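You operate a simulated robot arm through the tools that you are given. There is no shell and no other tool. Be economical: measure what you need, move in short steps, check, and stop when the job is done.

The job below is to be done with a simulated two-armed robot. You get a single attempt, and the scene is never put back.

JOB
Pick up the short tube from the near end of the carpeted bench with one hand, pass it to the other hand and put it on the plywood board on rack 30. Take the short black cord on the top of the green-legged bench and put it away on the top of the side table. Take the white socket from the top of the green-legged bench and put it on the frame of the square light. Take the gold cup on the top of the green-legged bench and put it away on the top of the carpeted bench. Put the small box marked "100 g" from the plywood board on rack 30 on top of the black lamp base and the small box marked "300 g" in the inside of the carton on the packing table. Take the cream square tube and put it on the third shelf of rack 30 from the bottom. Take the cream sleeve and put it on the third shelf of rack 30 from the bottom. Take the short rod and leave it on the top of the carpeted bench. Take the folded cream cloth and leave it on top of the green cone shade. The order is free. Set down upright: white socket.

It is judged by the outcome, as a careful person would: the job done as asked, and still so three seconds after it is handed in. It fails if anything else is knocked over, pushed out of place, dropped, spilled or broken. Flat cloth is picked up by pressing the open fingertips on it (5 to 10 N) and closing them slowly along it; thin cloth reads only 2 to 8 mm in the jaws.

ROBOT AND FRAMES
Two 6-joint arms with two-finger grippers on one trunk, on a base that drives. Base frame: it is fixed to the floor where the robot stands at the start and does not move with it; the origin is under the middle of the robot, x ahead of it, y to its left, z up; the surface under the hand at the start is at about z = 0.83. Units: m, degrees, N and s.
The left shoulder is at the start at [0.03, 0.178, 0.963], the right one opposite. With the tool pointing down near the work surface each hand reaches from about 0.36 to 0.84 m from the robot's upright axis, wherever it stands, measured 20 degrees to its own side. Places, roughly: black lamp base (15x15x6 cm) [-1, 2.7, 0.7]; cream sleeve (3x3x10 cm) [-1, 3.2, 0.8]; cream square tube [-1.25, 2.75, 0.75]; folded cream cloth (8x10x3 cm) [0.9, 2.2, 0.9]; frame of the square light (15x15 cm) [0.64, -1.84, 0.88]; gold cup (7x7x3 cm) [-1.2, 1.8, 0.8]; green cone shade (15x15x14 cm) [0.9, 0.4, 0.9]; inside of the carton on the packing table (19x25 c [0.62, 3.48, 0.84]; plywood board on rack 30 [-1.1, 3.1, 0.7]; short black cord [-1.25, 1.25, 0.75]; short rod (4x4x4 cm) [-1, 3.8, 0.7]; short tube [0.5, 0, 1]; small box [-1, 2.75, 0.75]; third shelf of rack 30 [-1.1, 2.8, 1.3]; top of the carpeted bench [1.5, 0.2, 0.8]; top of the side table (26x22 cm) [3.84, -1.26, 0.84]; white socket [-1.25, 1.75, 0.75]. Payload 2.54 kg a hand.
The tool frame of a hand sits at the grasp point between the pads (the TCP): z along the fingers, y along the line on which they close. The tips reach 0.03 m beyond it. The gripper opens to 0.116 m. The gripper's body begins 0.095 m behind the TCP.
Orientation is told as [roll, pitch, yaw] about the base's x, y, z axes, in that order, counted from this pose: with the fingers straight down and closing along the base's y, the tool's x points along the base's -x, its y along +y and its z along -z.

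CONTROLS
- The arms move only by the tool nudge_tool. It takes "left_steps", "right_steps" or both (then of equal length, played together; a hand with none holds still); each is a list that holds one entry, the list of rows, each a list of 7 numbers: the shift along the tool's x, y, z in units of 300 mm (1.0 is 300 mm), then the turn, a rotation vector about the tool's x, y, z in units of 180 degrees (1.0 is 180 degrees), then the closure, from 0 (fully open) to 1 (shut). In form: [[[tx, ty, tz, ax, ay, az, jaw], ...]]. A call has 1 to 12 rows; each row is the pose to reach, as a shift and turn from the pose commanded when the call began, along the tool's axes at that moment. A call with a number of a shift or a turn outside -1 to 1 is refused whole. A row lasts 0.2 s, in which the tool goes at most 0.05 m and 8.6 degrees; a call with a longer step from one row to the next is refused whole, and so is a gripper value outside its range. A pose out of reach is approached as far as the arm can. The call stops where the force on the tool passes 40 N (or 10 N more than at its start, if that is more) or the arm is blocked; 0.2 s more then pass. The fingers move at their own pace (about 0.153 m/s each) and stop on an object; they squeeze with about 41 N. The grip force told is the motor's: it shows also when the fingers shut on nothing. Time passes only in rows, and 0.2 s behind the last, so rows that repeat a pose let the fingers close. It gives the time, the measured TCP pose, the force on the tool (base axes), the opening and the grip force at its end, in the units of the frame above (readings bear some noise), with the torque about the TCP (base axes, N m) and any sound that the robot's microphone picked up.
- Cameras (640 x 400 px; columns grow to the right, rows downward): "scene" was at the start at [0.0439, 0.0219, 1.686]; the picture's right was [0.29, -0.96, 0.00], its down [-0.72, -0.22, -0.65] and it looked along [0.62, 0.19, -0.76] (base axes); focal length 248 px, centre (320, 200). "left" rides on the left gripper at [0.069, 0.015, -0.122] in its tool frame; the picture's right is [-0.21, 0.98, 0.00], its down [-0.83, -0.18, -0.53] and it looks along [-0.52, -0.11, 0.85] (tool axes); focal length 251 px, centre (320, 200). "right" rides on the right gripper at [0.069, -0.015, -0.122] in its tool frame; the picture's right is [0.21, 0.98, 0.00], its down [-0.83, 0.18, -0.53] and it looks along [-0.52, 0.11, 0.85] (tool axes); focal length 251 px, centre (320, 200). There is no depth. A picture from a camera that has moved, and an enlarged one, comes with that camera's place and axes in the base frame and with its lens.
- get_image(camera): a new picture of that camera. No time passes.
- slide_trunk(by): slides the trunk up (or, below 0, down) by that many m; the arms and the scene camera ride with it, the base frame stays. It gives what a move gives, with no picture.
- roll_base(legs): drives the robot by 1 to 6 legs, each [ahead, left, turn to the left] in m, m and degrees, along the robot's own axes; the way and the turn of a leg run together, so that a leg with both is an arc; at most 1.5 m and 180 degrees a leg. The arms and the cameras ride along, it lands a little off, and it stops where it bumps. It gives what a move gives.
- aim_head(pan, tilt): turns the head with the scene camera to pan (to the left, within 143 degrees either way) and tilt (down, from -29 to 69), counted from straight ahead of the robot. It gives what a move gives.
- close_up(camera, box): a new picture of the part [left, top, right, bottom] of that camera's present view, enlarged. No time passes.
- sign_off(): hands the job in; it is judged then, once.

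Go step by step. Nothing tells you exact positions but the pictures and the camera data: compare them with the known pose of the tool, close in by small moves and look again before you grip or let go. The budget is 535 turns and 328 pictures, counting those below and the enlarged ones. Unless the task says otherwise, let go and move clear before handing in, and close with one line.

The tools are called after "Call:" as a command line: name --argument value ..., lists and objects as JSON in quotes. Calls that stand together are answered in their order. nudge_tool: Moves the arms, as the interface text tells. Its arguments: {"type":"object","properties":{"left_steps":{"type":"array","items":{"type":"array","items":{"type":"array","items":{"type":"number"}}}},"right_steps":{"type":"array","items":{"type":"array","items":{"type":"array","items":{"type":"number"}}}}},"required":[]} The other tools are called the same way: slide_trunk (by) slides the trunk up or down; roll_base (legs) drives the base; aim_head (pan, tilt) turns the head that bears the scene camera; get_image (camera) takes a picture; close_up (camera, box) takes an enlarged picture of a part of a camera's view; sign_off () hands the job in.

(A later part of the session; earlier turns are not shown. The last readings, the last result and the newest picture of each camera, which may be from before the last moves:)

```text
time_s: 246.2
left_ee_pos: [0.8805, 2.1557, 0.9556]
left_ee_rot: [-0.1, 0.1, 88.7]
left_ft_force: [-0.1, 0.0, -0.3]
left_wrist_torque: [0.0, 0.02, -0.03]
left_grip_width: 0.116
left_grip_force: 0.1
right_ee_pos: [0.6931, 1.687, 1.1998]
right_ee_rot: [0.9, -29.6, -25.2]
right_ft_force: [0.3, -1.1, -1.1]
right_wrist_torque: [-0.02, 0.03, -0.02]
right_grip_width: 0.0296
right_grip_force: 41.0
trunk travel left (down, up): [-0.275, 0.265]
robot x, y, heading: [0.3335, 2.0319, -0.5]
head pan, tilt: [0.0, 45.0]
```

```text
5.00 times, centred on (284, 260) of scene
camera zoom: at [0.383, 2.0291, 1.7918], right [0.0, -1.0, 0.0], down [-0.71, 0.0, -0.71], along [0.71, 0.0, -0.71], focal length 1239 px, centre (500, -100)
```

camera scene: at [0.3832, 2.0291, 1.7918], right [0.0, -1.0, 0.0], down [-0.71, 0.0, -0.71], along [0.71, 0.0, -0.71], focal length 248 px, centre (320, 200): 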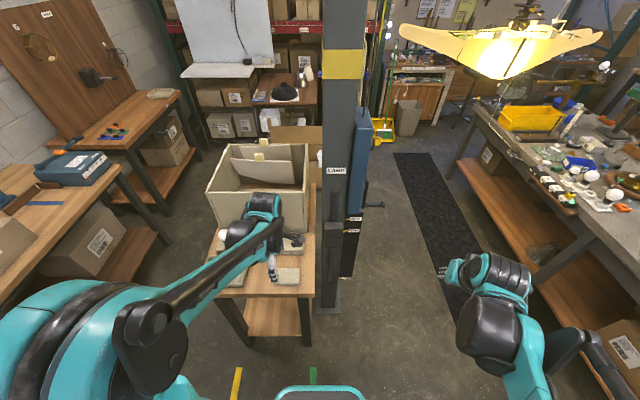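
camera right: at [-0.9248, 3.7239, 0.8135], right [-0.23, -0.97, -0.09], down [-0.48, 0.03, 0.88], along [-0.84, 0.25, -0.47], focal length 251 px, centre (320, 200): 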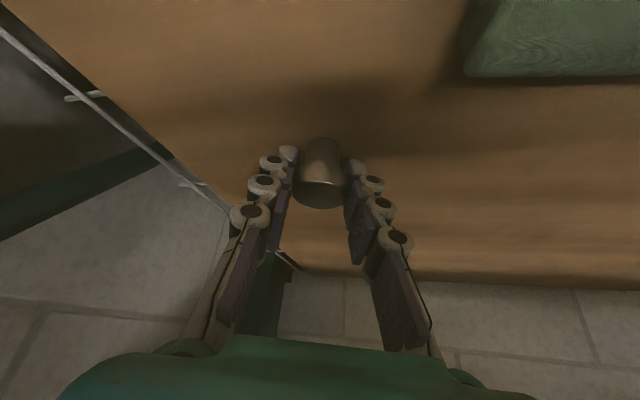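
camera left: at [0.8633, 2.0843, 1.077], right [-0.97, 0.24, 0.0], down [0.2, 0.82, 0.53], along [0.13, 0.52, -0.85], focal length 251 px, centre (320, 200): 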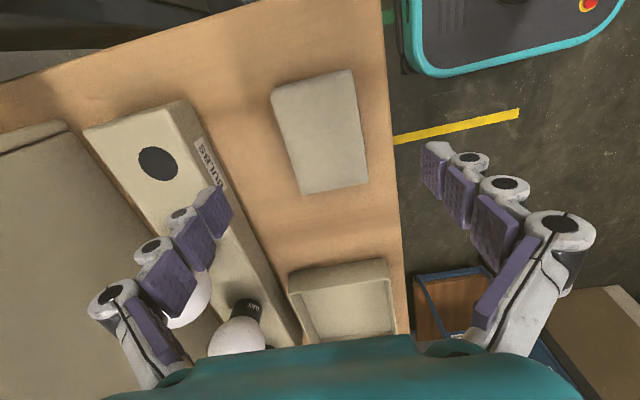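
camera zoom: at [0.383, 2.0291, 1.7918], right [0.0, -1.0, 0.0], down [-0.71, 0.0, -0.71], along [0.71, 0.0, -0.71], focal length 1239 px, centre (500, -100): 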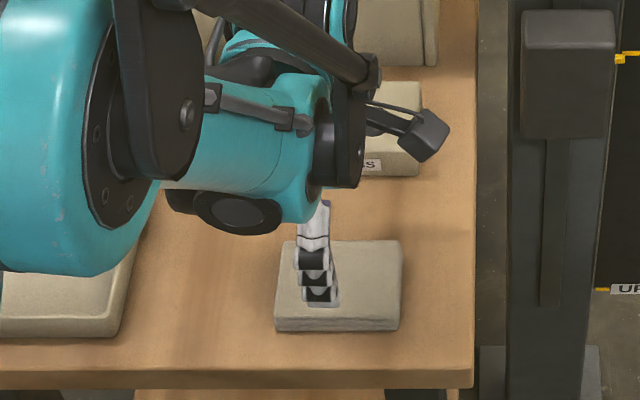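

Well aligned. I reduce the opening slightly and descend until the fingertips nearly touch the table.

Call:
nudge_tool --left_steps '[[[0, 0, 0.05, 0, 0, 0, 0.1], [0, 0, 0.12, 0, 0, 0, 0.1], [0, 0, 0.19, 0, 0, 0, 0.1], [0, 0, 0.24, 0, 0, 0, 0.1], [0, 0, 0.27, 0, 0, 0, 0.1], [0, 0, 0.285, 0, 0, 0, 0.1], [0, 0, 0.3, 0, 0, 0, 0.1]]]'

Call:
get_image --camera "left"

```text
time_s: 247.8
left_ee_pos: [0.8797, 2.1542, 0.8653]
left_ee_rot: [-0.1, 0.2, 88.8]
left_ft_force: [-0.1, 0.8, 0.2]
left_wrist_torque: [0.01, 0.0, 0.03]
left_grip_width: 0.1041
left_grip_force: 0.0
right_ee_pos: [0.6918, 1.6893, 1.2002]
right_ee_rot: [0.8, -29.6, -25.1]
right_ft_force: [-0.2, -0.6, 0.1]
right_wrist_torque: [0.0, -0.03, 0.0]
right_grip_width: 0.0296
right_grip_force: 41.0
trunk travel left (down, up): [-0.275, 0.265]
robot x, y, heading: [0.3355, 2.0298, -0.1]
head pan, tilt: [0.0, 45.0]
```

```text
197 pictures are left
camera left: at [0.8636, 2.0842, 0.9871], right [-0.97, 0.24, 0.0], down [0.2, 0.82, 0.53], along [0.13, 0.52, -0.85], focal length 251 px, centre (320, 200)
```

left: 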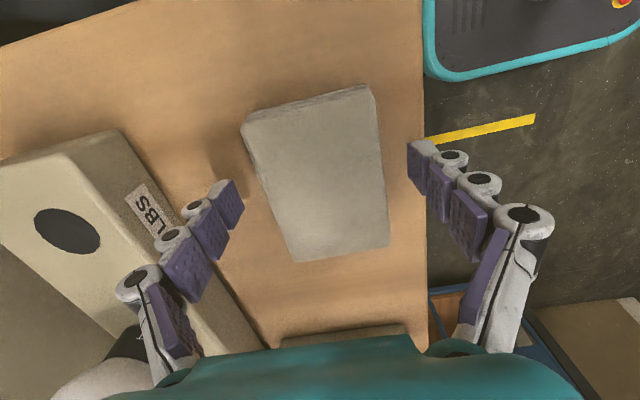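

Call:
nudge_tool --left_steps '[[[0, 0, 0.01, 0, 0, 0, 0.1], [0, 0, 0.02, 0, 0, 0, 0.1], [0, 0, 0.03, 0, 0, 0, 0.1], [0, 0, 0.04, 0, 0, 0, 0.1]]]'

Call:
get_image --camera "left"

```text
time_s: 248.8
left_ee_pos: [0.8794, 2.1544, 0.8544]
left_ee_rot: [-0.2, 0.1, 88.8]
left_ft_force: [2.8, 1.1, 32.5]
left_wrist_torque: [0.17, 0.02, -0.02]
left_grip_width: 0.1057
left_grip_force: 21.2
right_ee_pos: [0.6916, 1.687, 1.2001]
right_ee_rot: [0.8, -29.7, -25.2]
right_ft_force: [-1.5, 1.0, -0.5]
right_wrist_torque: [-0.01, -0.01, -0.03]
right_grip_width: 0.0295
right_grip_force: 41.0
trunk travel left (down, up): [-0.275, 0.265]
robot x, y, heading: [0.3349, 2.0288, -0.5]
head pan, tilt: [0.0, 45.0]
```

```text
196 pictures are left
camera left: at [0.8623, 2.0839, 0.9764], right [-0.97, 0.24, 0.0], down [0.2, 0.82, 0.53], along [0.13, 0.52, -0.85], focal length 251 px, centre (320, 200)
```

left: 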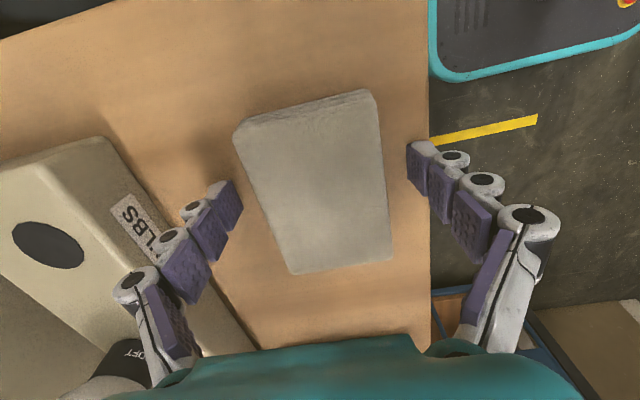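

Fingertips touch the table (z≈0.827). I raise 4 mm and close slowly on the cloth.

Call:
nudge_tool --left_steps '[[[0, 0, -0.018, 0, 0, 0, 0.1], [0, 0, -0.018, 0, 0, 0, 0.2], [0, 0, -0.018, 0, 0, 0, 0.3], [0, 0, -0.018, 0, 0, 0, 0.4], [0, 0, -0.018, 0, 0, 0, 0.6], [0, 0, -0.018, 0, 0, 0, 1], [0, 0, -0.018, 0, 0, 0, 1]]]'

Call:
get_image --camera "left"

```text
time_s: 249.6
left_ee_pos: [0.874, 2.1546, 0.8663]
left_ee_rot: [-0.2, 0.0, 88.9]
left_ft_force: [0.9, 3.3, 85.7]
left_wrist_torque: [0.19, 1.99, -0.18]
left_grip_width: 0.0693
left_grip_force: 44.9
right_ee_pos: [0.6867, 1.6859, 1.2029]
right_ee_rot: [1.0, -29.8, -25.1]
right_ft_force: [-0.7, -0.2, -0.2]
right_wrist_torque: [0.01, -0.04, -0.03]
right_grip_width: 0.0296
right_grip_force: 40.5
trunk travel left (down, up): [-0.275, 0.265]
robot x, y, heading: [0.3342, 2.0276, -0.1]
head pan, tilt: [0.0, 45.0]
stopped in row 3 (left hand): the force on the tool passed its limit at 55 N (the readings are from after the stop); the commanded pose is now the measured one
```

```text
195 pictures are left
camera left: at [0.8567, 2.0836, 0.9875], right [-0.97, 0.24, 0.0], down [0.2, 0.82, 0.53], along [0.13, 0.52, -0.85], focal length 251 px, centre (320, 200)
```

left: 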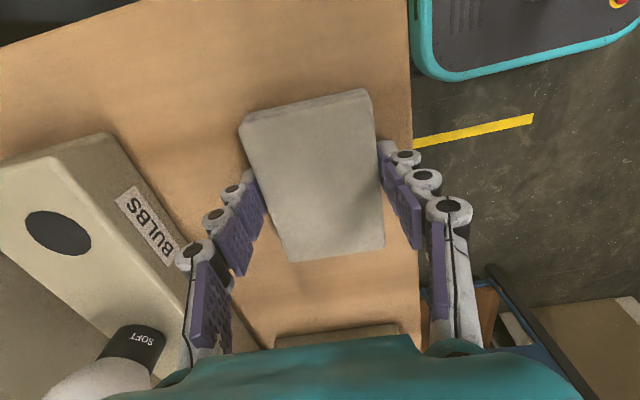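

The closing fingers press on the table; I rise a little while finishing the grip.

Call:
nudge_tool --left_steps '[[[0, 0, -0.015, 0, 0, 0, 0.45], [0, 0, -0.015, 0, 0, 0, 0.6], [0, 0, -0.015, 0, 0, 0, 1], [0, 0, -0.015, 0, 0, 0, 1], [0, 0, -0.015, 0, 0, 0, 1]]]'

Call:
get_image --camera "left"

```text
time_s: 250.8
left_ee_pos: [0.8756, 2.1547, 0.8662]
left_ee_rot: [-0.1, 0.1, 88.8]
left_ft_force: [-20.4, -1.0, 31.1]
left_wrist_torque: [0.09, 0.92, 0.15]
left_grip_width: 0.0686
left_grip_force: 40.9
right_ee_pos: [0.6883, 1.6877, 1.2018]
right_ee_rot: [0.9, -29.8, -25.3]
right_ft_force: [0.2, 0.7, -0.5]
right_wrist_torque: [-0.03, 0.04, 0.03]
right_grip_width: 0.0297
right_grip_force: 40.8
trunk travel left (down, up): [-0.275, 0.265]
robot x, y, heading: [0.3343, 2.03, -0.1]
head pan, tilt: [0.0, 45.0]
```

```text
194 pictures are left
camera left: at [0.8586, 2.0839, 0.9879], right [-0.97, 0.24, 0.0], down [0.2, 0.82, 0.53], along [0.13, 0.52, -0.85], focal length 251 px, centre (320, 200)
```

left: 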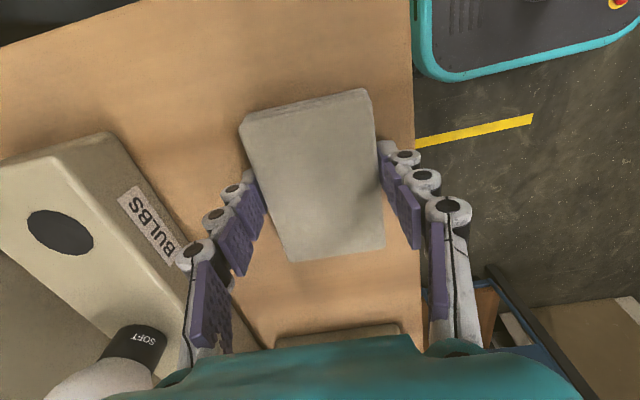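

Gripped (≈6.9 cm). I lift and check.

Call:
nudge_tool --left_steps '[[[0, 0, -0.05, 0, 0, 0, 1], [0, 0, -0.15, 0, 0, 0, 1], [0, 0, -0.3, 0, 0, 0, 1], [0, 0, -0.45, 0, 0, 0, 1], [0, 0, -0.6, 0, 0, 0, 1], [0, 0, -0.75, 0, 0, 0, 1], [0, 0, -0.88, 0, 0, 0, 1]]]'

Call:
get_image --camera "left"

Call:
get_image --camera "scene"

```text
time_s: 252.4
left_ee_pos: [0.877, 2.1562, 1.1292]
left_ee_rot: [0.2, 0.1, 88.8]
left_ft_force: [-0.2, 0.7, 0.6]
left_wrist_torque: [0.01, 0.0, -0.01]
left_grip_width: 0.0684
left_grip_force: 41.2
right_ee_pos: [0.6911, 1.6883, 1.2021]
right_ee_rot: [0.8, -29.7, -25.0]
right_ft_force: [-0.9, -0.4, -0.2]
right_wrist_torque: [0.01, 0.04, 0.0]
right_grip_width: 0.0295
right_grip_force: 40.9
trunk travel left (down, up): [-0.275, 0.265]
robot x, y, heading: [0.3352, 2.0284, -0.3]
head pan, tilt: [0.0, 45.0]
```

```text
193 pictures are left
camera left: at [0.8609, 2.0846, 1.2507], right [-0.97, 0.24, 0.0], down [0.2, 0.82, 0.53], along [0.12, 0.52, -0.85], focal length 251 px, centre (320, 200)
```

left: 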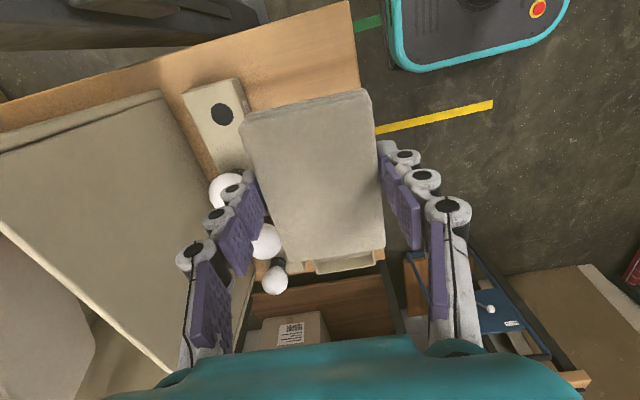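

```text
192 pictures are left
camera scene: at [0.3822, 2.0292, 1.7918], right [0.0, -1.0, 0.0], down [-0.71, 0.0, -0.71], along [0.71, 0.0, -0.71], focal length 248 px, centre (320, 200)
```

scene: 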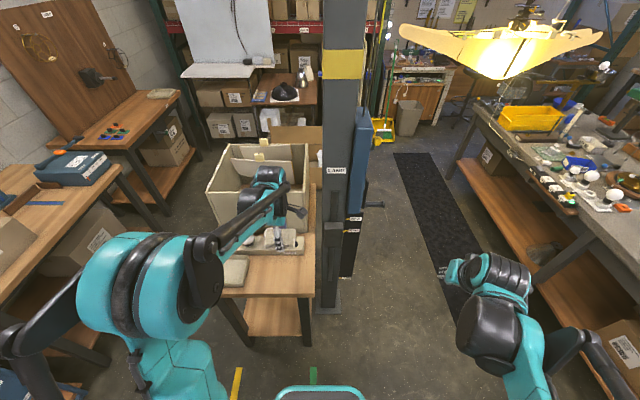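

The cloth is held. I back off, turn to face the carpeted bench's long side, and drive to about (0.85, 1.03).

Call:
roll_base --legs '[[-0.2, 0, 0], [0, 0, -90], [0.95, 0, 0]]'

Call:
aim_head --pan 30 --tilt 45

Call:
get_image --camera "scene"

```text
time_s: 262.4
left_ee_pos: [0.2462, 0.5255, 1.1286]
left_ee_rot: [0.1, 0.0, -1.7]
left_ft_force: [0.0, 0.5, 0.4]
left_wrist_torque: [0.05, 0.02, -0.02]
left_grip_width: 0.0684
left_grip_force: 41.5
right_ee_pos: [-0.2195, 0.7115, 1.1998]
right_ee_rot: [0.8, -29.5, -115.5]
right_ft_force: [-0.2, -0.5, -1.1]
right_wrist_torque: [-0.03, 0.0, 0.01]
right_grip_width: 0.0297
right_grip_force: 40.9
trunk travel left (down, up): [-0.275, 0.265]
robot x, y, heading: [0.1224, 1.0669, -90.4]
head pan, tilt: [0.0, 45.0]
```

```text
time_s: 263.4
left_ee_pos: [0.2448, 0.524, 1.1291]
left_ee_rot: [0.1, 0.1, -1.6]
left_ft_force: [-0.3, 0.4, -1.0]
left_wrist_torque: [-0.03, 0.02, 0.02]
left_grip_width: 0.0689
left_grip_force: 40.5
right_ee_pos: [-0.2188, 0.7121, 1.2001]
right_ee_rot: [0.9, -29.7, -115.5]
right_ft_force: [-0.5, -0.8, 0.7]
right_wrist_torque: [0.0, 0.03, -0.03]
right_grip_width: 0.0294
right_grip_force: 40.6
trunk travel left (down, up): [-0.275, 0.265]
robot x, y, heading: [0.1266, 1.0688, -90.5]
head pan, tilt: [30.0, 45.0]
```

```text
191 pictures are left
camera scene: at [0.1642, 1.0282, 1.7918], right [-0.87, -0.49, 0.0], down [-0.35, 0.62, -0.71], along [0.35, -0.62, -0.71], focal length 248 px, centre (320, 200)
```

scene: 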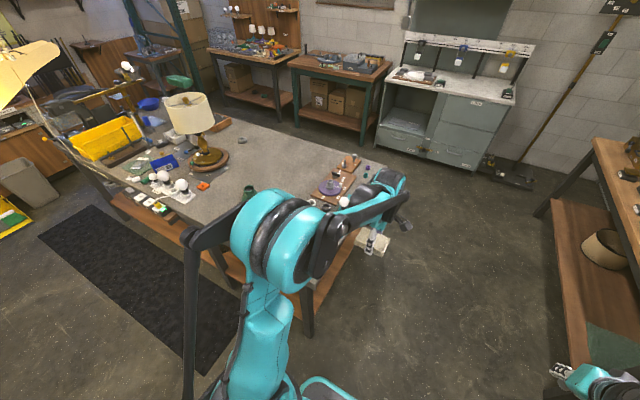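

I drive sideways (left) along the bench to bring the left hand near the cone shade.

Call:
roll_base --legs '[[0, 0.68, 0.4]]'

Call:
aim_head --pan 0 --tilt 55

Call:
get_image --camera "scene"

Call:
get_image --camera "left"

```text
time_s: 267.1
left_ee_pos: [0.9265, 0.5195, 1.1282]
left_ee_rot: [0.1, 0.0, -1.3]
left_ft_force: [-0.9, 0.5, -0.5]
left_wrist_torque: [-0.03, 0.0, -0.01]
left_grip_width: 0.0685
left_grip_force: 40.5
right_ee_pos: [0.459, 0.705, 1.2006]
right_ee_rot: [0.8, -29.7, -115.1]
right_ft_force: [0.3, 0.3, 0.4]
right_wrist_torque: [0.03, 0.02, -0.01]
right_grip_width: 0.0294
right_grip_force: 40.6
trunk travel left (down, up): [-0.275, 0.265]
robot x, y, heading: [0.8056, 1.0648, -90.4]
head pan, tilt: [30.0, 45.0]
```

```text
time_s: 268.1
left_ee_pos: [0.9261, 0.5211, 1.1282]
left_ee_rot: [0.1, 0.2, -1.3]
left_ft_force: [-0.8, -0.6, 0.4]
left_wrist_torque: [0.02, 0.03, -0.02]
left_grip_width: 0.0685
left_grip_force: 41.3
right_ee_pos: [0.4593, 0.706, 1.2003]
right_ee_rot: [0.7, -29.7, -115.3]
right_ft_force: [0.2, -0.3, 0.0]
right_wrist_torque: [-0.01, 0.0, 0.02]
right_grip_width: 0.0296
right_grip_force: 40.5
trunk travel left (down, up): [-0.275, 0.265]
robot x, y, heading: [0.7996, 1.0647, -90.5]
head pan, tilt: [0.0, 55.0]
```

```text
190 pictures are left
camera scene: at [0.8011, 1.022, 1.7784], right [-1.0, 0.0, 0.0], down [0.0, 0.82, -0.57], along [0.0, -0.57, -0.82], focal length 248 px, centre (320, 200)
```

scene: 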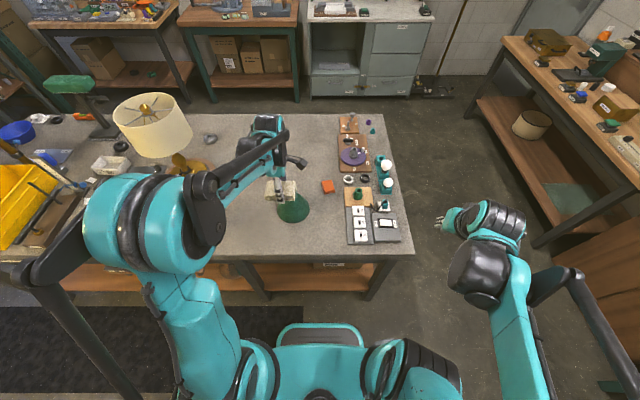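

```text
189 pictures are left
camera left: at [0.8578, 0.5342, 1.2499], right [0.24, 0.97, 0.0], down [0.82, -0.2, 0.53], along [0.52, -0.12, -0.85], focal length 251 px, centre (320, 200)
```

left: 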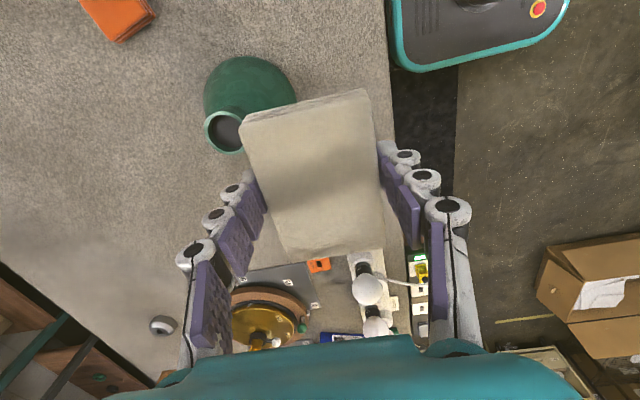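

The cone's neck centre is ≈(0.912, 0.410). I move the cloth over it.

Call:
nudge_tool --left_steps '[[[0.02, -0.13, 0, 0, 0, 0, 1], [0.047, -0.26, 0, 0, 0, 0, 1], [0.047, -0.373, 0.05, 0, 0, 0, 1], [0.047, -0.373, 0.15, 0, 0, 0, 1], [0.047, -0.373, 0.2, 0, 0, 0, 1]]]'

Call:
get_image --camera "left"

Call:
close_up --camera "scene" --box '[220, 120, 380, 220]'

```text
time_s: 269.3
left_ee_pos: [0.9096, 0.407, 1.0672]
left_ee_rot: [0.1, 0.1, -1.3]
left_ft_force: [0.2, -0.9, -0.1]
left_wrist_torque: [0.0, -0.01, 0.02]
left_grip_width: 0.0682
left_grip_force: 40.9
right_ee_pos: [0.4578, 0.7055, 1.1999]
right_ee_rot: [0.9, -29.6, -115.2]
right_ft_force: [0.3, -1.5, 0.5]
right_wrist_torque: [0.02, -0.02, -0.03]
right_grip_width: 0.0293
right_grip_force: 41.1
trunk travel left (down, up): [-0.275, 0.265]
robot x, y, heading: [0.8043, 1.0649, -90.5]
head pan, tilt: [0.0, 55.0]
```

```text
188 pictures are left
camera left: at [0.841, 0.4219, 1.189], right [0.24, 0.97, 0.0], down [0.82, -0.2, 0.53], along [0.52, -0.12, -0.85], focal length 251 px, centre (320, 200)
```

left: 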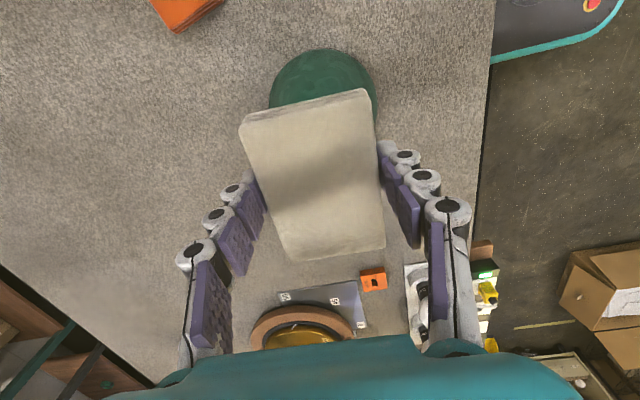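

```text
4.00 times, centred on (300, 170) of scene
camera zoom: at [0.8009, 1.0213, 1.7783], right [-1.0, 0.0, 0.0], down [0.0, 0.82, -0.57], along [0.0, -0.57, -0.82], focal length 992 px, centre (400, 320)
```

zoom: 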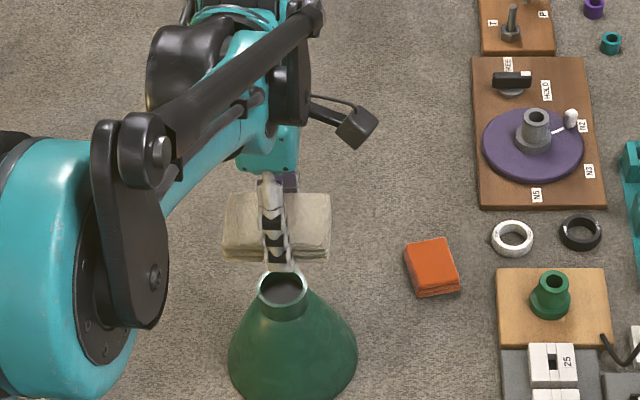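

From the head camera the neck is at ≈(0.914, 0.419). I shift 7 mm and lower toward it.

Call:
nudge_tool --left_steps '[[[0.01, 0.023, 0.05, 0, 0, 0, 1], [0.01, 0.023, 0.1, 0, 0, 0, 1], [0.01, 0.023, 0.14, 0, 0, 0, 1]]]'

Call:
close_up --camera "scene" --box '[240, 150, 360, 225]'

```text
time_s: 270.1
left_ee_pos: [0.9071, 0.4153, 1.0259]
left_ee_rot: [0.0, 0.1, -1.3]
left_ft_force: [0.0, -0.5, -0.7]
left_wrist_torque: [-0.03, 0.0, 0.02]
left_grip_width: 0.0685
left_grip_force: 40.4
right_ee_pos: [0.4597, 0.7051, 1.2007]
right_ee_rot: [0.8, -29.7, -115.2]
right_ft_force: [0.4, 0.5, -0.5]
right_wrist_torque: [-0.02, -0.02, -0.02]
right_grip_width: 0.0296
right_grip_force: 40.9
trunk travel left (down, up): [-0.275, 0.265]
robot x, y, heading: [0.8014, 1.0645, -90.1]
head pan, tilt: [0.0, 55.0]
```

```text
5.33 times, centred on (300, 188) of scene
camera zoom: at [0.8008, 1.022, 1.7784], right [-1.0, 0.0, 0.0], down [0.0, 0.82, -0.57], along [0.0, -0.57, -0.82], focal length 1322 px, centre (427, 267)
```

zoom: 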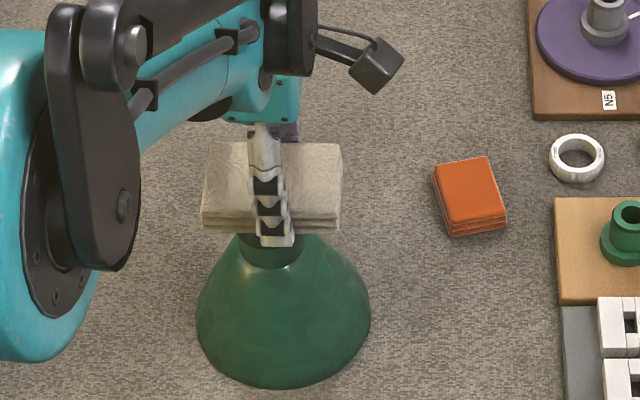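

Lined up. Lower to contact.

Call:
nudge_tool --left_steps '[[[-0.008, 0.008, 0.01, 0, 0, 0, 1], [-0.008, 0.008, 0.02, 0, 0, 0, 1], [-0.008, 0.008, 0.03, 0, 0, 0, 1], [-0.008, 0.008, 0.04, 0, 0, 0, 1], [-0.008, 0.008, 0.05, 0, 0, 0, 1]]]'

Call:
close_up --camera "scene" --box '[240, 150, 360, 225]'

```text
time_s: 271.3
left_ee_pos: [0.9091, 0.4186, 1.0127]
left_ee_rot: [0.1, 0.0, -1.3]
left_ft_force: [1.0, 0.8, -0.4]
left_wrist_torque: [-0.01, 0.0, -0.01]
left_grip_width: 0.0685
left_grip_force: 41.4
right_ee_pos: [0.4583, 0.7057, 1.2006]
right_ee_rot: [0.9, -29.7, -115.2]
right_ft_force: [0.3, 0.7, -0.6]
right_wrist_torque: [0.02, -0.02, 0.01]
right_grip_width: 0.0294
right_grip_force: 40.4
trunk travel left (down, up): [-0.275, 0.265]
robot x, y, heading: [0.7983, 1.0648, -90.4]
head pan, tilt: [0.0, 55.0]
```

```text
5.33 times, centred on (300, 188) of scene
camera zoom: at [0.8009, 1.0219, 1.7783], right [-1.0, 0.0, 0.0], down [0.0, 0.82, -0.57], along [0.0, -0.57, -0.82], focal length 1322 px, centre (427, 267)
```

zoom: 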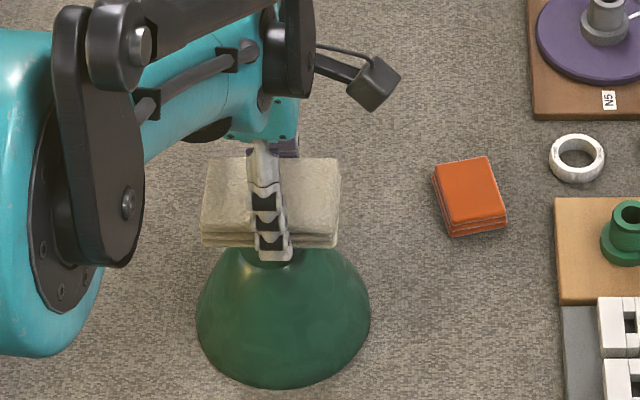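

Call:
nudge_tool --left_steps '[[[0, 0, 0.007, 0, 0, 0, 1], [0, 0, 0.014, 0, 0, 0, 1], [0, 0, 0.021, 0, 0, 0, 1], [0, 0, 0.028, 0, 0, 0, 1]]]'

Call:
nudge_tool --left_steps '[[[0, 0, 0.007, 0, 0, 0, 1], [0, 0, 0.014, 0, 0, 0, 1]]]'

```text
time_s: 272.3
left_ee_pos: [0.9095, 0.4185, 1.0033]
left_ee_rot: [0.1, 0.2, -1.3]
left_ft_force: [-0.1, -0.1, 0.3]
left_wrist_torque: [-0.02, -0.01, 0.0]
left_grip_width: 0.0686
left_grip_force: 40.9
right_ee_pos: [0.4594, 0.7059, 1.2004]
right_ee_rot: [0.9, -29.7, -115.2]
right_ft_force: [-0.1, 0.6, 0.0]
right_wrist_torque: [0.02, 0.01, -0.05]
right_grip_width: 0.0297
right_grip_force: 41.0
trunk travel left (down, up): [-0.275, 0.265]
robot x, y, heading: [0.8005, 1.0629, -90.1]
head pan, tilt: [0.0, 55.0]
```

```text
time_s: 272.9
left_ee_pos: [0.9085, 0.4175, 0.9986]
left_ee_rot: [0.1, 0.0, -1.3]
left_ft_force: [-0.3, 0.7, 0.3]
left_wrist_torque: [0.0, 0.0, 0.02]
left_grip_width: 0.0687
left_grip_force: 41.4
right_ee_pos: [0.4588, 0.7047, 1.2005]
right_ee_rot: [0.9, -29.7, -115.2]
right_ft_force: [0.2, 0.4, 0.9]
right_wrist_torque: [-0.01, 0.0, -0.03]
right_grip_width: 0.0294
right_grip_force: 41.0
trunk travel left (down, up): [-0.275, 0.265]
robot x, y, heading: [0.7992, 1.0653, -90.2]
head pan, tilt: [0.0, 55.0]
```

Call:
nudge_tool --left_steps '[[[0, 0, 0.007, 0, 0, 0, 1], [0, 0, 0.014, 0, 0, 0, 1], [0, 0, 0.021, 0, 0, 0, 1]]]'

Call:
get_image --camera "left"

Call:
close_up --camera "scene" --box '[240, 150, 360, 225]'

```text
time_s: 273.7
left_ee_pos: [0.9098, 0.417, 0.9921]
left_ee_rot: [0.1, 0.1, -1.3]
left_ft_force: [0.1, -0.1, -0.5]
left_wrist_torque: [0.0, 0.05, -0.02]
left_grip_width: 0.0685
left_grip_force: 40.8
right_ee_pos: [0.4585, 0.7058, 1.1993]
right_ee_rot: [0.9, -29.7, -115.3]
right_ft_force: [-1.1, 0.4, -0.1]
right_wrist_torque: [-0.03, 0.01, -0.01]
right_grip_width: 0.0295
right_grip_force: 40.8
trunk travel left (down, up): [-0.275, 0.265]
robot x, y, heading: [0.8019, 1.0636, -90.1]
head pan, tilt: [0.0, 55.0]
```

```text
184 pictures are left
camera left: at [0.8404, 0.432, 1.1135], right [0.24, 0.97, 0.0], down [0.82, -0.2, 0.53], along [0.52, -0.12, -0.85], focal length 251 px, centre (320, 200)
```

left: 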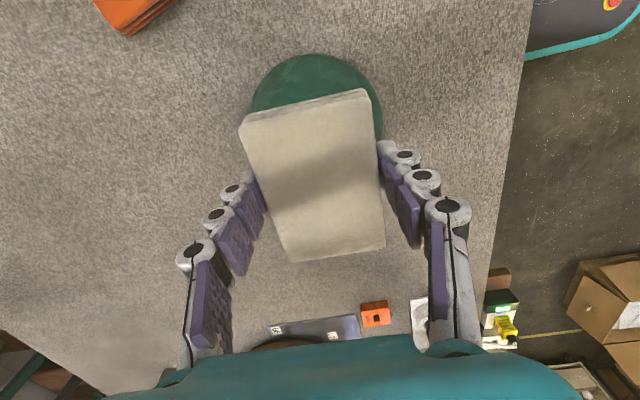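

```text
5.33 times, centred on (300, 188) of scene
camera zoom: at [0.8009, 1.0219, 1.7784], right [-1.0, 0.0, 0.0], down [0.0, 0.82, -0.57], along [0.0, -0.57, -0.82], focal length 1322 px, centre (427, 267)
```

zoom: 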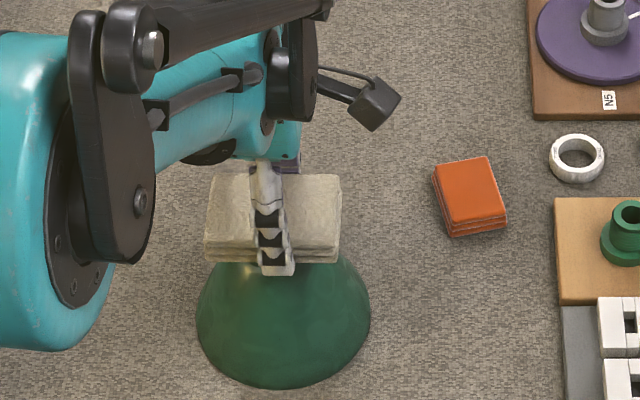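

Still no contact. I correct 9 mm in x and continue down.

Call:
nudge_tool --left_steps '[[[-0.03, 0, 0, 0, 0, 0, 1], [-0.03, 0, 0.01, 0, 0, 0, 1], [-0.03, 0, 0.017, 0, 0, 0, 1], [-0.03, 0, 0.024, 0, 0, 0, 1], [-0.03, 0, 0.031, 0, 0, 0, 1]]]'

Call:
nudge_tool --left_steps '[[[0, 0, 0.007, 0, 0, 0, 1], [0, 0, 0.014, 0, 0, 0, 1], [0, 0, 0.021, 0, 0, 0, 1]]]'

Call:
close_up --camera "scene" --box '[240, 150, 360, 225]'

```text
time_s: 274.9
left_ee_pos: [0.9178, 0.4181, 0.9882]
left_ee_rot: [-0.2, 0.1, -1.2]
left_ft_force: [-0.5, 1.6, 21.5]
left_wrist_torque: [-0.01, -0.01, 0.01]
left_grip_width: 0.0687
left_grip_force: 40.8
right_ee_pos: [0.459, 0.7062, 1.2007]
right_ee_rot: [0.9, -29.7, -115.2]
right_ft_force: [0.8, 0.2, -0.2]
right_wrist_torque: [0.0, 0.03, -0.04]
right_grip_width: 0.0296
right_grip_force: 41.1
trunk travel left (down, up): [-0.275, 0.265]
robot x, y, heading: [0.8003, 1.0658, -90.3]
head pan, tilt: [0.0, 55.0]
stopped in row 5 (left hand): the force on the tool passed its limit at 45 N (the readings are from after the stop); the commanded pose is now the measured one
```

```text
time_s: 275.3
left_ee_pos: [0.917, 0.4174, 0.9881]
left_ee_rot: [-0.1, 0.1, -1.1]
left_ft_force: [-0.4, 3.7, 25.6]
left_wrist_torque: [0.11, 0.02, 0.05]
left_grip_width: 0.0686
left_grip_force: 40.8
right_ee_pos: [0.4584, 0.7078, 1.2001]
right_ee_rot: [1.1, -29.7, -115.1]
right_ft_force: [0.0, 0.5, 0.0]
right_wrist_torque: [0.03, 0.0, -0.01]
right_grip_width: 0.0297
right_grip_force: 40.7
trunk travel left (down, up): [-0.275, 0.265]
robot x, y, heading: [0.8033, 1.0677, -90.2]
head pan, tilt: [0.0, 55.0]
stopped in row 2 (left hand): the force on the tool passed its limit at 44 N (the readings are from after the stop); the commanded pose is now the measured one
```

```text
5.33 times, centred on (300, 188) of scene
camera zoom: at [0.8003, 1.0253, 1.7785], right [-1.0, 0.0, 0.0], down [0.0, 0.82, -0.58], along [0.0, -0.58, -0.82], focal length 1322 px, centre (427, 267)
```

zoom: 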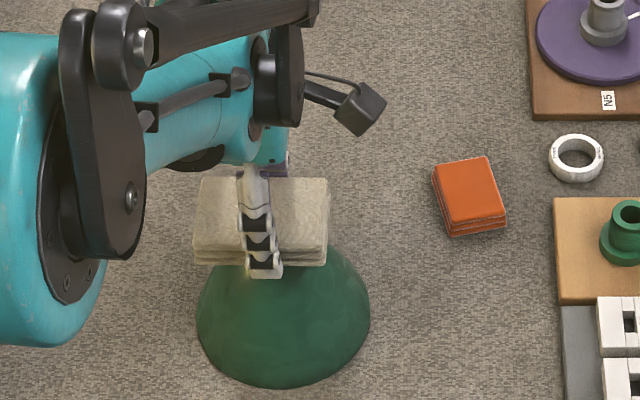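

Contact with almost no torque, so the neck is centred under the cloth. I ease up and release slowly.

Call:
nudge_tool --left_steps '[[[0, 0, -0.004, 0, 0, 0, 1], [0, 0, -0.004, 0, 0, 0, 0.38], [0, 0, -0.004, 0, 0, 0, 0.32], [0, 0, -0.004, 0, 0, 0, 0.26], [0, 0, -0.004, 0, 0, 0, 0.18], [0, 0, -0.004, 0, 0, 0, 0.1], [0, 0, -0.004, 0, 0, 0, 0.05], [0, 0, -0.004, 0, 0, 0, 0.0], [0, 0, -0.03, 0, 0, 0, 0], [0, 0, -0.1, 0, 0, 0, 0], [0, 0, -0.2, 0, 0, 0, 0], [0, 0, -0.35, 0, 0, 0, 0]]]'

Call:
close_up --camera "scene" --box '[240, 150, 360, 225]'

Call:
get_image --camera "left"

```text
time_s: 277.9
left_ee_pos: [0.918, 0.4176, 1.0901]
left_ee_rot: [-0.2, 0.1, -1.2]
left_ft_force: [-0.3, 0.3, -0.3]
left_wrist_torque: [-0.03, 0.03, 0.02]
left_grip_width: 0.1164
left_grip_force: 0.1
right_ee_pos: [0.4584, 0.7057, 1.2005]
right_ee_rot: [0.9, -29.7, -115.2]
right_ft_force: [0.1, 0.1, -1.2]
right_wrist_torque: [-0.04, 0.01, -0.02]
right_grip_width: 0.0298
right_grip_force: 40.8
trunk travel left (down, up): [-0.275, 0.265]
robot x, y, heading: [0.803, 1.0653, -90.3]
head pan, tilt: [0.0, 55.0]
```

```text
5.33 times, centred on (300, 188) of scene
camera zoom: at [0.8008, 1.0234, 1.7784], right [-1.0, 0.0, 0.0], down [0.0, 0.82, -0.57], along [0.0, -0.57, -0.82], focal length 1322 px, centre (427, 267)
```

zoom: 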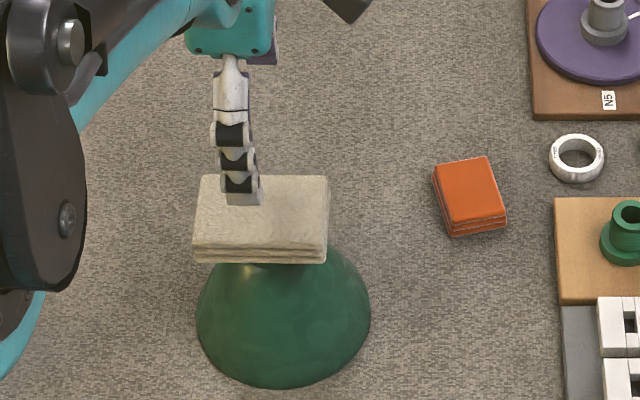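

```text
180 pictures are left
camera left: at [0.85, 0.4318, 1.2115], right [0.24, 0.97, 0.0], down [0.82, -0.2, 0.53], along [0.52, -0.13, -0.85], focal length 251 px, centre (320, 200)
```

left: 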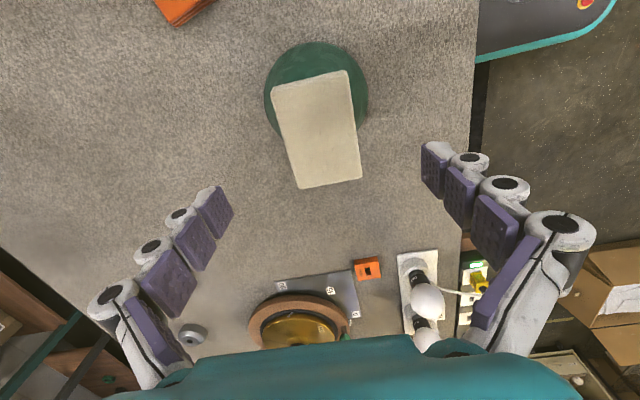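

The cloth rests on the cone. Next I set the rod on the bench near (0.755, 0.49), between cone and switch panel; left hand moves clear first.

Call:
nudge_tool --left_steps '[[[0, 0.1, -0.1, 0, 0, 0, 0], [-0.1, 0.2, -0.2, 0, 0, 0, 0.1], [-0.2, 0.3, -0.25, 0, 0, 0, 0.2], [-0.3, 0.4, -0.25, 0, 0, 0, 0.3]]]' --right_steps '[[[0, 0.15, 0, 0, 0, 0, 1], [0, 0.3, 0, 0, 0, 0, 1], [0, 0.45, 0, 0, 0, 0, 1], [0, 0.6, 0, 0, 0, 0, 1]]]'

Call:
nudge_tool --right_steps '[[[0.05, 0.12, 0.1, 0, 0, 0, 1], [0.1, 0.24, 0.2, 0, 0, 0, 1], [0.14, 0.35, 0.3, 0, 0, 0, 1], [0.17, 0.45, 0.42, 0, 0, 0, 1], [0.2, 0.52, 0.55, 0, 0, 0, 1], [0.22, 0.57, 0.68, 0, 0, 0, 1], [0.235, 0.59, 0.81, 0, 0, 0, 1], [0.244, 0.596, 0.898, 0, 0, 0, 1]]]'

Call:
get_image --camera "right"

Call:
get_image --camera "scene"

```text
refused: row 2 steps farther than a row can; nothing moved
```

```text
time_s: 279.7
left_ee_pos: [0.9195, 0.4146, 1.0884]
left_ee_rot: [-0.2, 0.1, -1.2]
left_ft_force: [0.1, 0.2, -0.3]
left_wrist_torque: [0.0, 0.0, 0.01]
left_grip_width: 0.116
left_grip_force: 0.1
right_ee_pos: [0.5984, 0.5381, 0.977]
right_ee_rot: [0.8, -29.5, -115.2]
right_ft_force: [0.0, 0.5, -0.4]
right_wrist_torque: [-0.01, 0.03, -0.02]
right_grip_width: 0.0297
right_grip_force: 41.0
right hand out of reach, approached as far as the arm can: row 6, 7, 8
trunk travel left (down, up): [-0.275, 0.265]
robot x, y, heading: [0.8015, 1.0663, -90.5]
head pan, tilt: [0.0, 55.0]
```

```text
179 pictures are left
camera right: at [0.6346, 0.653, 1.0505], right [0.97, -0.24, -0.09], down [-0.04, -0.49, 0.87], along [-0.26, -0.84, -0.48], focal length 251 px, centre (320, 200)
```

right: 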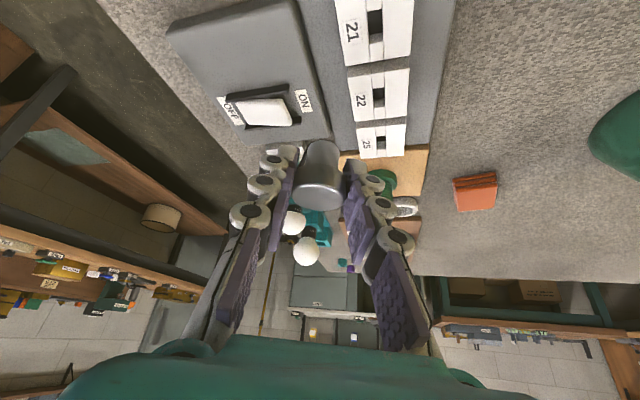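

```text
178 pictures are left
camera scene: at [0.8009, 1.0214, 1.7783], right [-1.0, 0.0, 0.0], down [0.0, 0.82, -0.57], along [0.0, -0.57, -0.82], focal length 248 px, centre (320, 200)
```

scene: 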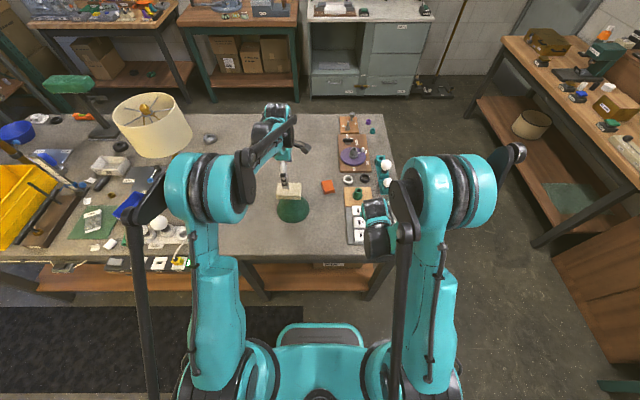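

The first call was refused and the hand ended too near the robot. I back the base 12 cm, move the left aside, then bring the rod over.

Call:
roll_base --legs '[[-0.12, 0, 0]]'

Call:
nudge_tool --left_steps '[[[0, 0.05, -0.1, 0, 0, 0, 0], [-0.07, 0.1, -0.17, 0, 0, 0, 0.1], [-0.14, 0.15, -0.22, 0, 0, 0, 0.2], [-0.22, 0.2, -0.25, 0, 0, 0, 0.3], [-0.3, 0.22, -0.25, 0, 0, 0, 0.3], [-0.35, 0.22, -0.25, 0, 0, 0, 0.3], [-0.35, 0.22, -0.25, 0, 0, 0, 0.3]]]' --right_steps '[[[0, 0.1, -0.05, 0, 0, 0, 1], [-0.03, 0.22, -0.05, 0, 0, 0, 1], [-0.06, 0.34, 0, 0, 0, 0, 1], [-0.09, 0.46, 0.05, 0, 0, 0, 1], [-0.12, 0.58, 0.1, 0, 0, 0, 1], [-0.15, 0.68, 0.18, 0, 0, 0, 1], [-0.166, 0.709, 0.26, 0, 0, 0, 1]]]'

Call:
get_image --camera "right"

Call:
get_image --camera "scene"

```text
time_s: 280.9
left_ee_pos: [0.9209, 0.5353, 1.0892]
left_ee_rot: [-0.2, 0.1, -1.2]
left_ft_force: [0.1, 0.8, 0.6]
left_wrist_torque: [-0.05, -0.01, 0.03]
left_grip_width: 0.1164
left_grip_force: 0.1
right_ee_pos: [0.599, 0.6574, 0.9781]
right_ee_rot: [0.8, -29.5, -115.1]
right_ft_force: [-0.1, -0.1, -0.3]
right_wrist_torque: [-0.01, 0.03, 0.03]
right_grip_width: 0.0296
right_grip_force: 41.2
trunk travel left (down, up): [-0.275, 0.265]
robot x, y, heading: [0.8039, 1.1848, -90.3]
head pan, tilt: [0.0, 55.0]
```

```text
time_s: 282.5
left_ee_pos: [1.025, 0.5978, 1.1635]
left_ee_rot: [-0.2, 0.1, -1.2]
left_ft_force: [0.5, -0.4, 0.6]
left_wrist_torque: [0.0, 0.0, 0.03]
left_grip_width: 0.0812
left_grip_force: 0.1
right_ee_pos: [0.7597, 0.493, 0.9361]
right_ee_rot: [0.8, -29.4, -115.2]
right_ft_force: [-0.6, -0.1, -1.0]
right_wrist_torque: [0.04, -0.01, 0.02]
right_grip_width: 0.0298
right_grip_force: 41.4
trunk travel left (down, up): [-0.275, 0.265]
robot x, y, heading: [0.7988, 1.1843, -90.2]
head pan, tilt: [0.0, 55.0]
```

```text
177 pictures are left
camera right: at [0.7963, 0.608, 1.0097], right [0.97, -0.24, -0.09], down [-0.04, -0.49, 0.87], along [-0.25, -0.84, -0.48], focal length 251 px, centre (320, 200)
```

right: 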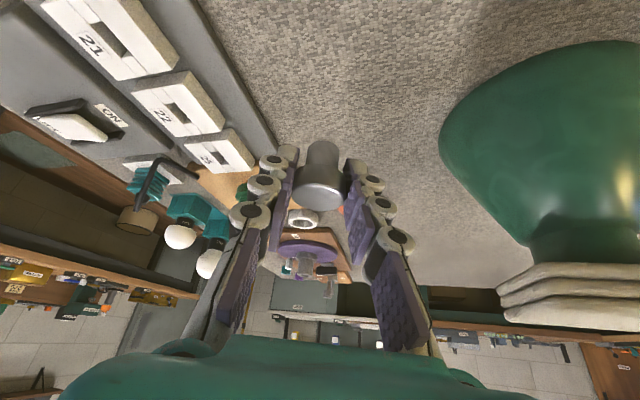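

```text
176 pictures are left
camera scene: at [0.801, 1.1396, 1.7783], right [-1.0, 0.0, 0.0], down [0.0, 0.82, -0.57], along [0.0, -0.57, -0.82], focal length 248 px, centre (320, 200)
```

scene: 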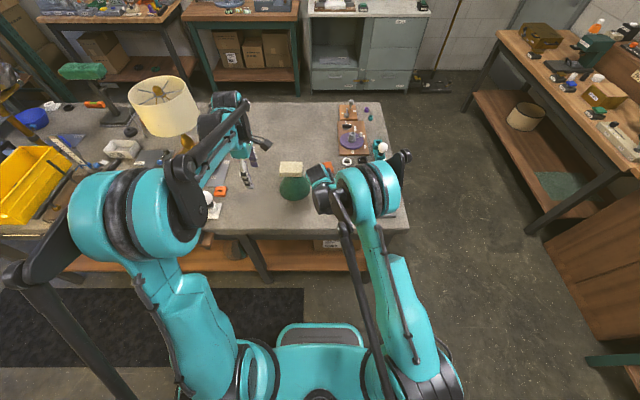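

Spot is clear. I lower the rod.

Call:
nudge_tool --right_steps '[[[0.033, 0, 0.056, 0, 0, 0, 1], [0.065, 0, 0.112, 0, 0, 0, 1], [0.097, 0, 0.167, 0, 0, 0, 1], [0.102, 0, 0.176, 0, 0, 0, 1], [0.107, 0, 0.185, 0, 0, 0, 1], [0.112, 0, 0.193, 0, 0, 0, 1]]]'

Call:
nudge_tool --right_steps '[[[0.0035, 0, 0.006, 0, 0, 0, 1], [0.007, 0, 0.012, 0, 0, 0, 1]]]'

```text
time_s: 283.9
left_ee_pos: [1.0258, 0.5991, 1.1652]
left_ee_rot: [-0.2, 0.0, -1.1]
left_ft_force: [-0.2, 0.7, 0.1]
left_wrist_torque: [-0.01, 0.03, 0.02]
left_grip_width: 0.081
left_grip_force: 0.1
right_ee_pos: [0.7601, 0.494, 0.8703]
right_ee_rot: [0.8, -29.4, -115.1]
right_ft_force: [-0.6, 0.2, -0.2]
right_wrist_torque: [-0.01, -0.02, 0.01]
right_grip_width: 0.0294
right_grip_force: 41.3
trunk travel left (down, up): [-0.275, 0.265]
robot x, y, heading: [0.7996, 1.1839, -90.1]
head pan, tilt: [0.0, 55.0]
```

```text
time_s: 284.5
left_ee_pos: [1.0249, 0.599, 1.1641]
left_ee_rot: [-0.2, 0.1, -1.1]
left_ft_force: [-0.7, -0.6, 0.8]
left_wrist_torque: [-0.01, 0.0, 0.08]
left_grip_width: 0.0814
left_grip_force: 0.1
right_ee_pos: [0.7603, 0.4925, 0.8662]
right_ee_rot: [0.9, -29.5, -115.1]
right_ft_force: [0.0, 0.0, -0.2]
right_wrist_torque: [0.01, -0.01, -0.01]
right_grip_width: 0.0296
right_grip_force: 41.1
trunk travel left (down, up): [-0.275, 0.265]
robot x, y, heading: [0.8013, 1.184, -90.1]
head pan, tilt: [0.0, 55.0]
```

Call:
nudge_tool --right_steps '[[[0.0035, 0, 0.006, 0, 0, 0, 1], [0.007, 0, 0.012, 0, 0, 0, 1], [0.0105, 0, 0.018, 0, 0, 0, 1], [0.014, 0, 0.024, 0, 0, 0, 1]]]'

Call:
get_image --camera "right"

```text
time_s: 285.6
left_ee_pos: [1.0258, 0.6006, 1.1651]
left_ee_rot: [-0.3, 0.2, -1.1]
left_ft_force: [-0.6, -0.1, 0.2]
left_wrist_torque: [-0.01, 0.01, -0.01]
left_grip_width: 0.0811
left_grip_force: 0.1
right_ee_pos: [0.76, 0.4954, 0.8618]
right_ee_rot: [0.8, -29.9, -115.0]
right_ft_force: [0.0, 4.5, 20.3]
right_wrist_torque: [0.13, 0.19, -0.05]
right_grip_width: 0.0298
right_grip_force: 41.2
trunk travel left (down, up): [-0.275, 0.265]
robot x, y, heading: [0.8036, 1.1816, -90.2]
head pan, tilt: [0.0, 55.0]
stopped in row 4 (right hand): the force on the tool passed its limit at 41 N (the readings are from after the stop); the commanded pose is now the measured one
```

```text
175 pictures are left
camera right: at [0.7967, 0.6102, 0.9334], right [0.97, -0.24, -0.09], down [-0.03, -0.48, 0.88], along [-0.25, -0.84, -0.47], focal length 251 px, centre (320, 200)
```

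right: 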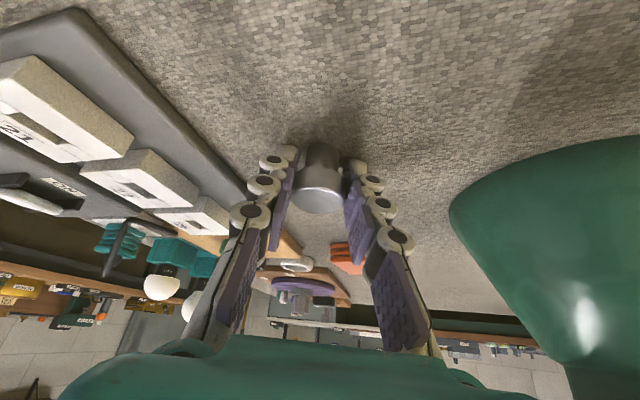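

Contact. Release and withdraw along the fingers.

Call:
nudge_tool --right_steps '[[[-0.004, 0, -0.006, 0, 0, 0, 1], [-0.004, 0, -0.006, 0, 0, 0, 0.7], [-0.004, 0, -0.006, 0, 0, 0, 0.62], [-0.004, 0, -0.006, 0, 0, 0, 0.5], [-0.004, 0, -0.06, 0, 0, 0, 0.45], [-0.004, 0, -0.2, 0, 0, 0, 0.45], [-0.004, 0, -0.35, 0, 0, 0, 0.45], [-0.004, 0, -0.5, 0, 0, 0, 0.45], [-0.004, 0, -0.65, 0, 0, 0, 0.45], [-0.004, 0, -0.75, 0, 0, 0, 0.45]]]'

Call:
close_up --camera "scene" --box '[240, 140, 400, 240]'

Call:
get_image --camera "right"

```text
time_s: 287.9
left_ee_pos: [1.0253, 0.5996, 1.1642]
left_ee_rot: [-0.2, 0.2, -1.1]
left_ft_force: [-0.5, 0.7, 0.1]
left_wrist_torque: [-0.03, -0.01, -0.02]
left_grip_width: 0.0812
left_grip_force: 0.2
right_ee_pos: [0.8046, 0.596, 1.0561]
right_ee_rot: [0.9, -29.7, -115.0]
right_ft_force: [0.4, 0.0, 0.3]
right_wrist_torque: [-0.01, 0.02, 0.0]
right_grip_width: 0.0637
right_grip_force: 0.1
trunk travel left (down, up): [-0.275, 0.265]
robot x, y, heading: [0.8025, 1.1874, -90.2]
head pan, tilt: [0.0, 55.0]
```

```text
4.00 times, centred on (320, 190) of scene
camera zoom: at [0.8016, 1.1415, 1.7784], right [-1.0, 0.0, 0.0], down [0.0, 0.82, -0.57], along [0.0, -0.57, -0.82], focal length 992 px, centre (320, 240)
```

zoom: 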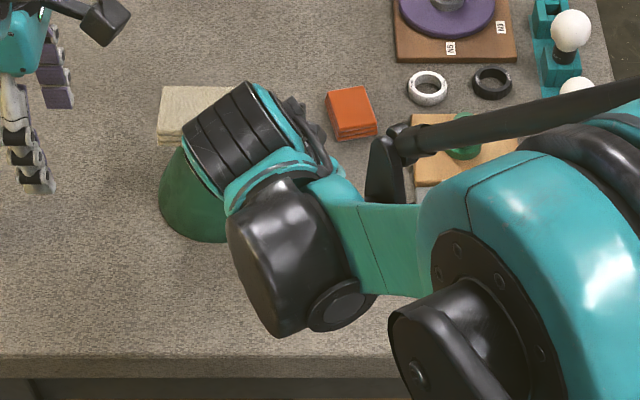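

```text
173 pictures are left
camera right: at [0.8402, 0.711, 1.1275], right [0.97, -0.24, -0.09], down [-0.03, -0.48, 0.88], along [-0.25, -0.84, -0.47], focal length 251 px, centre (320, 200)
```

right: 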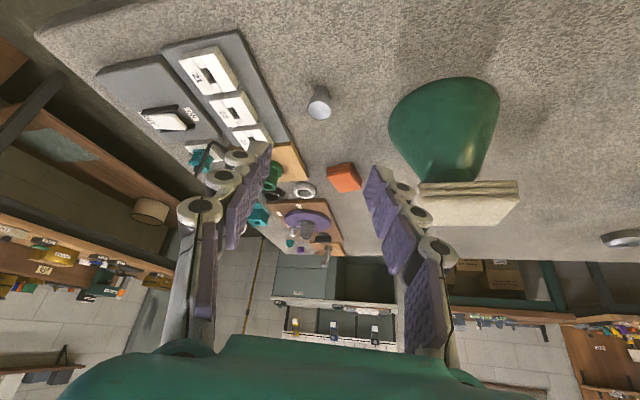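

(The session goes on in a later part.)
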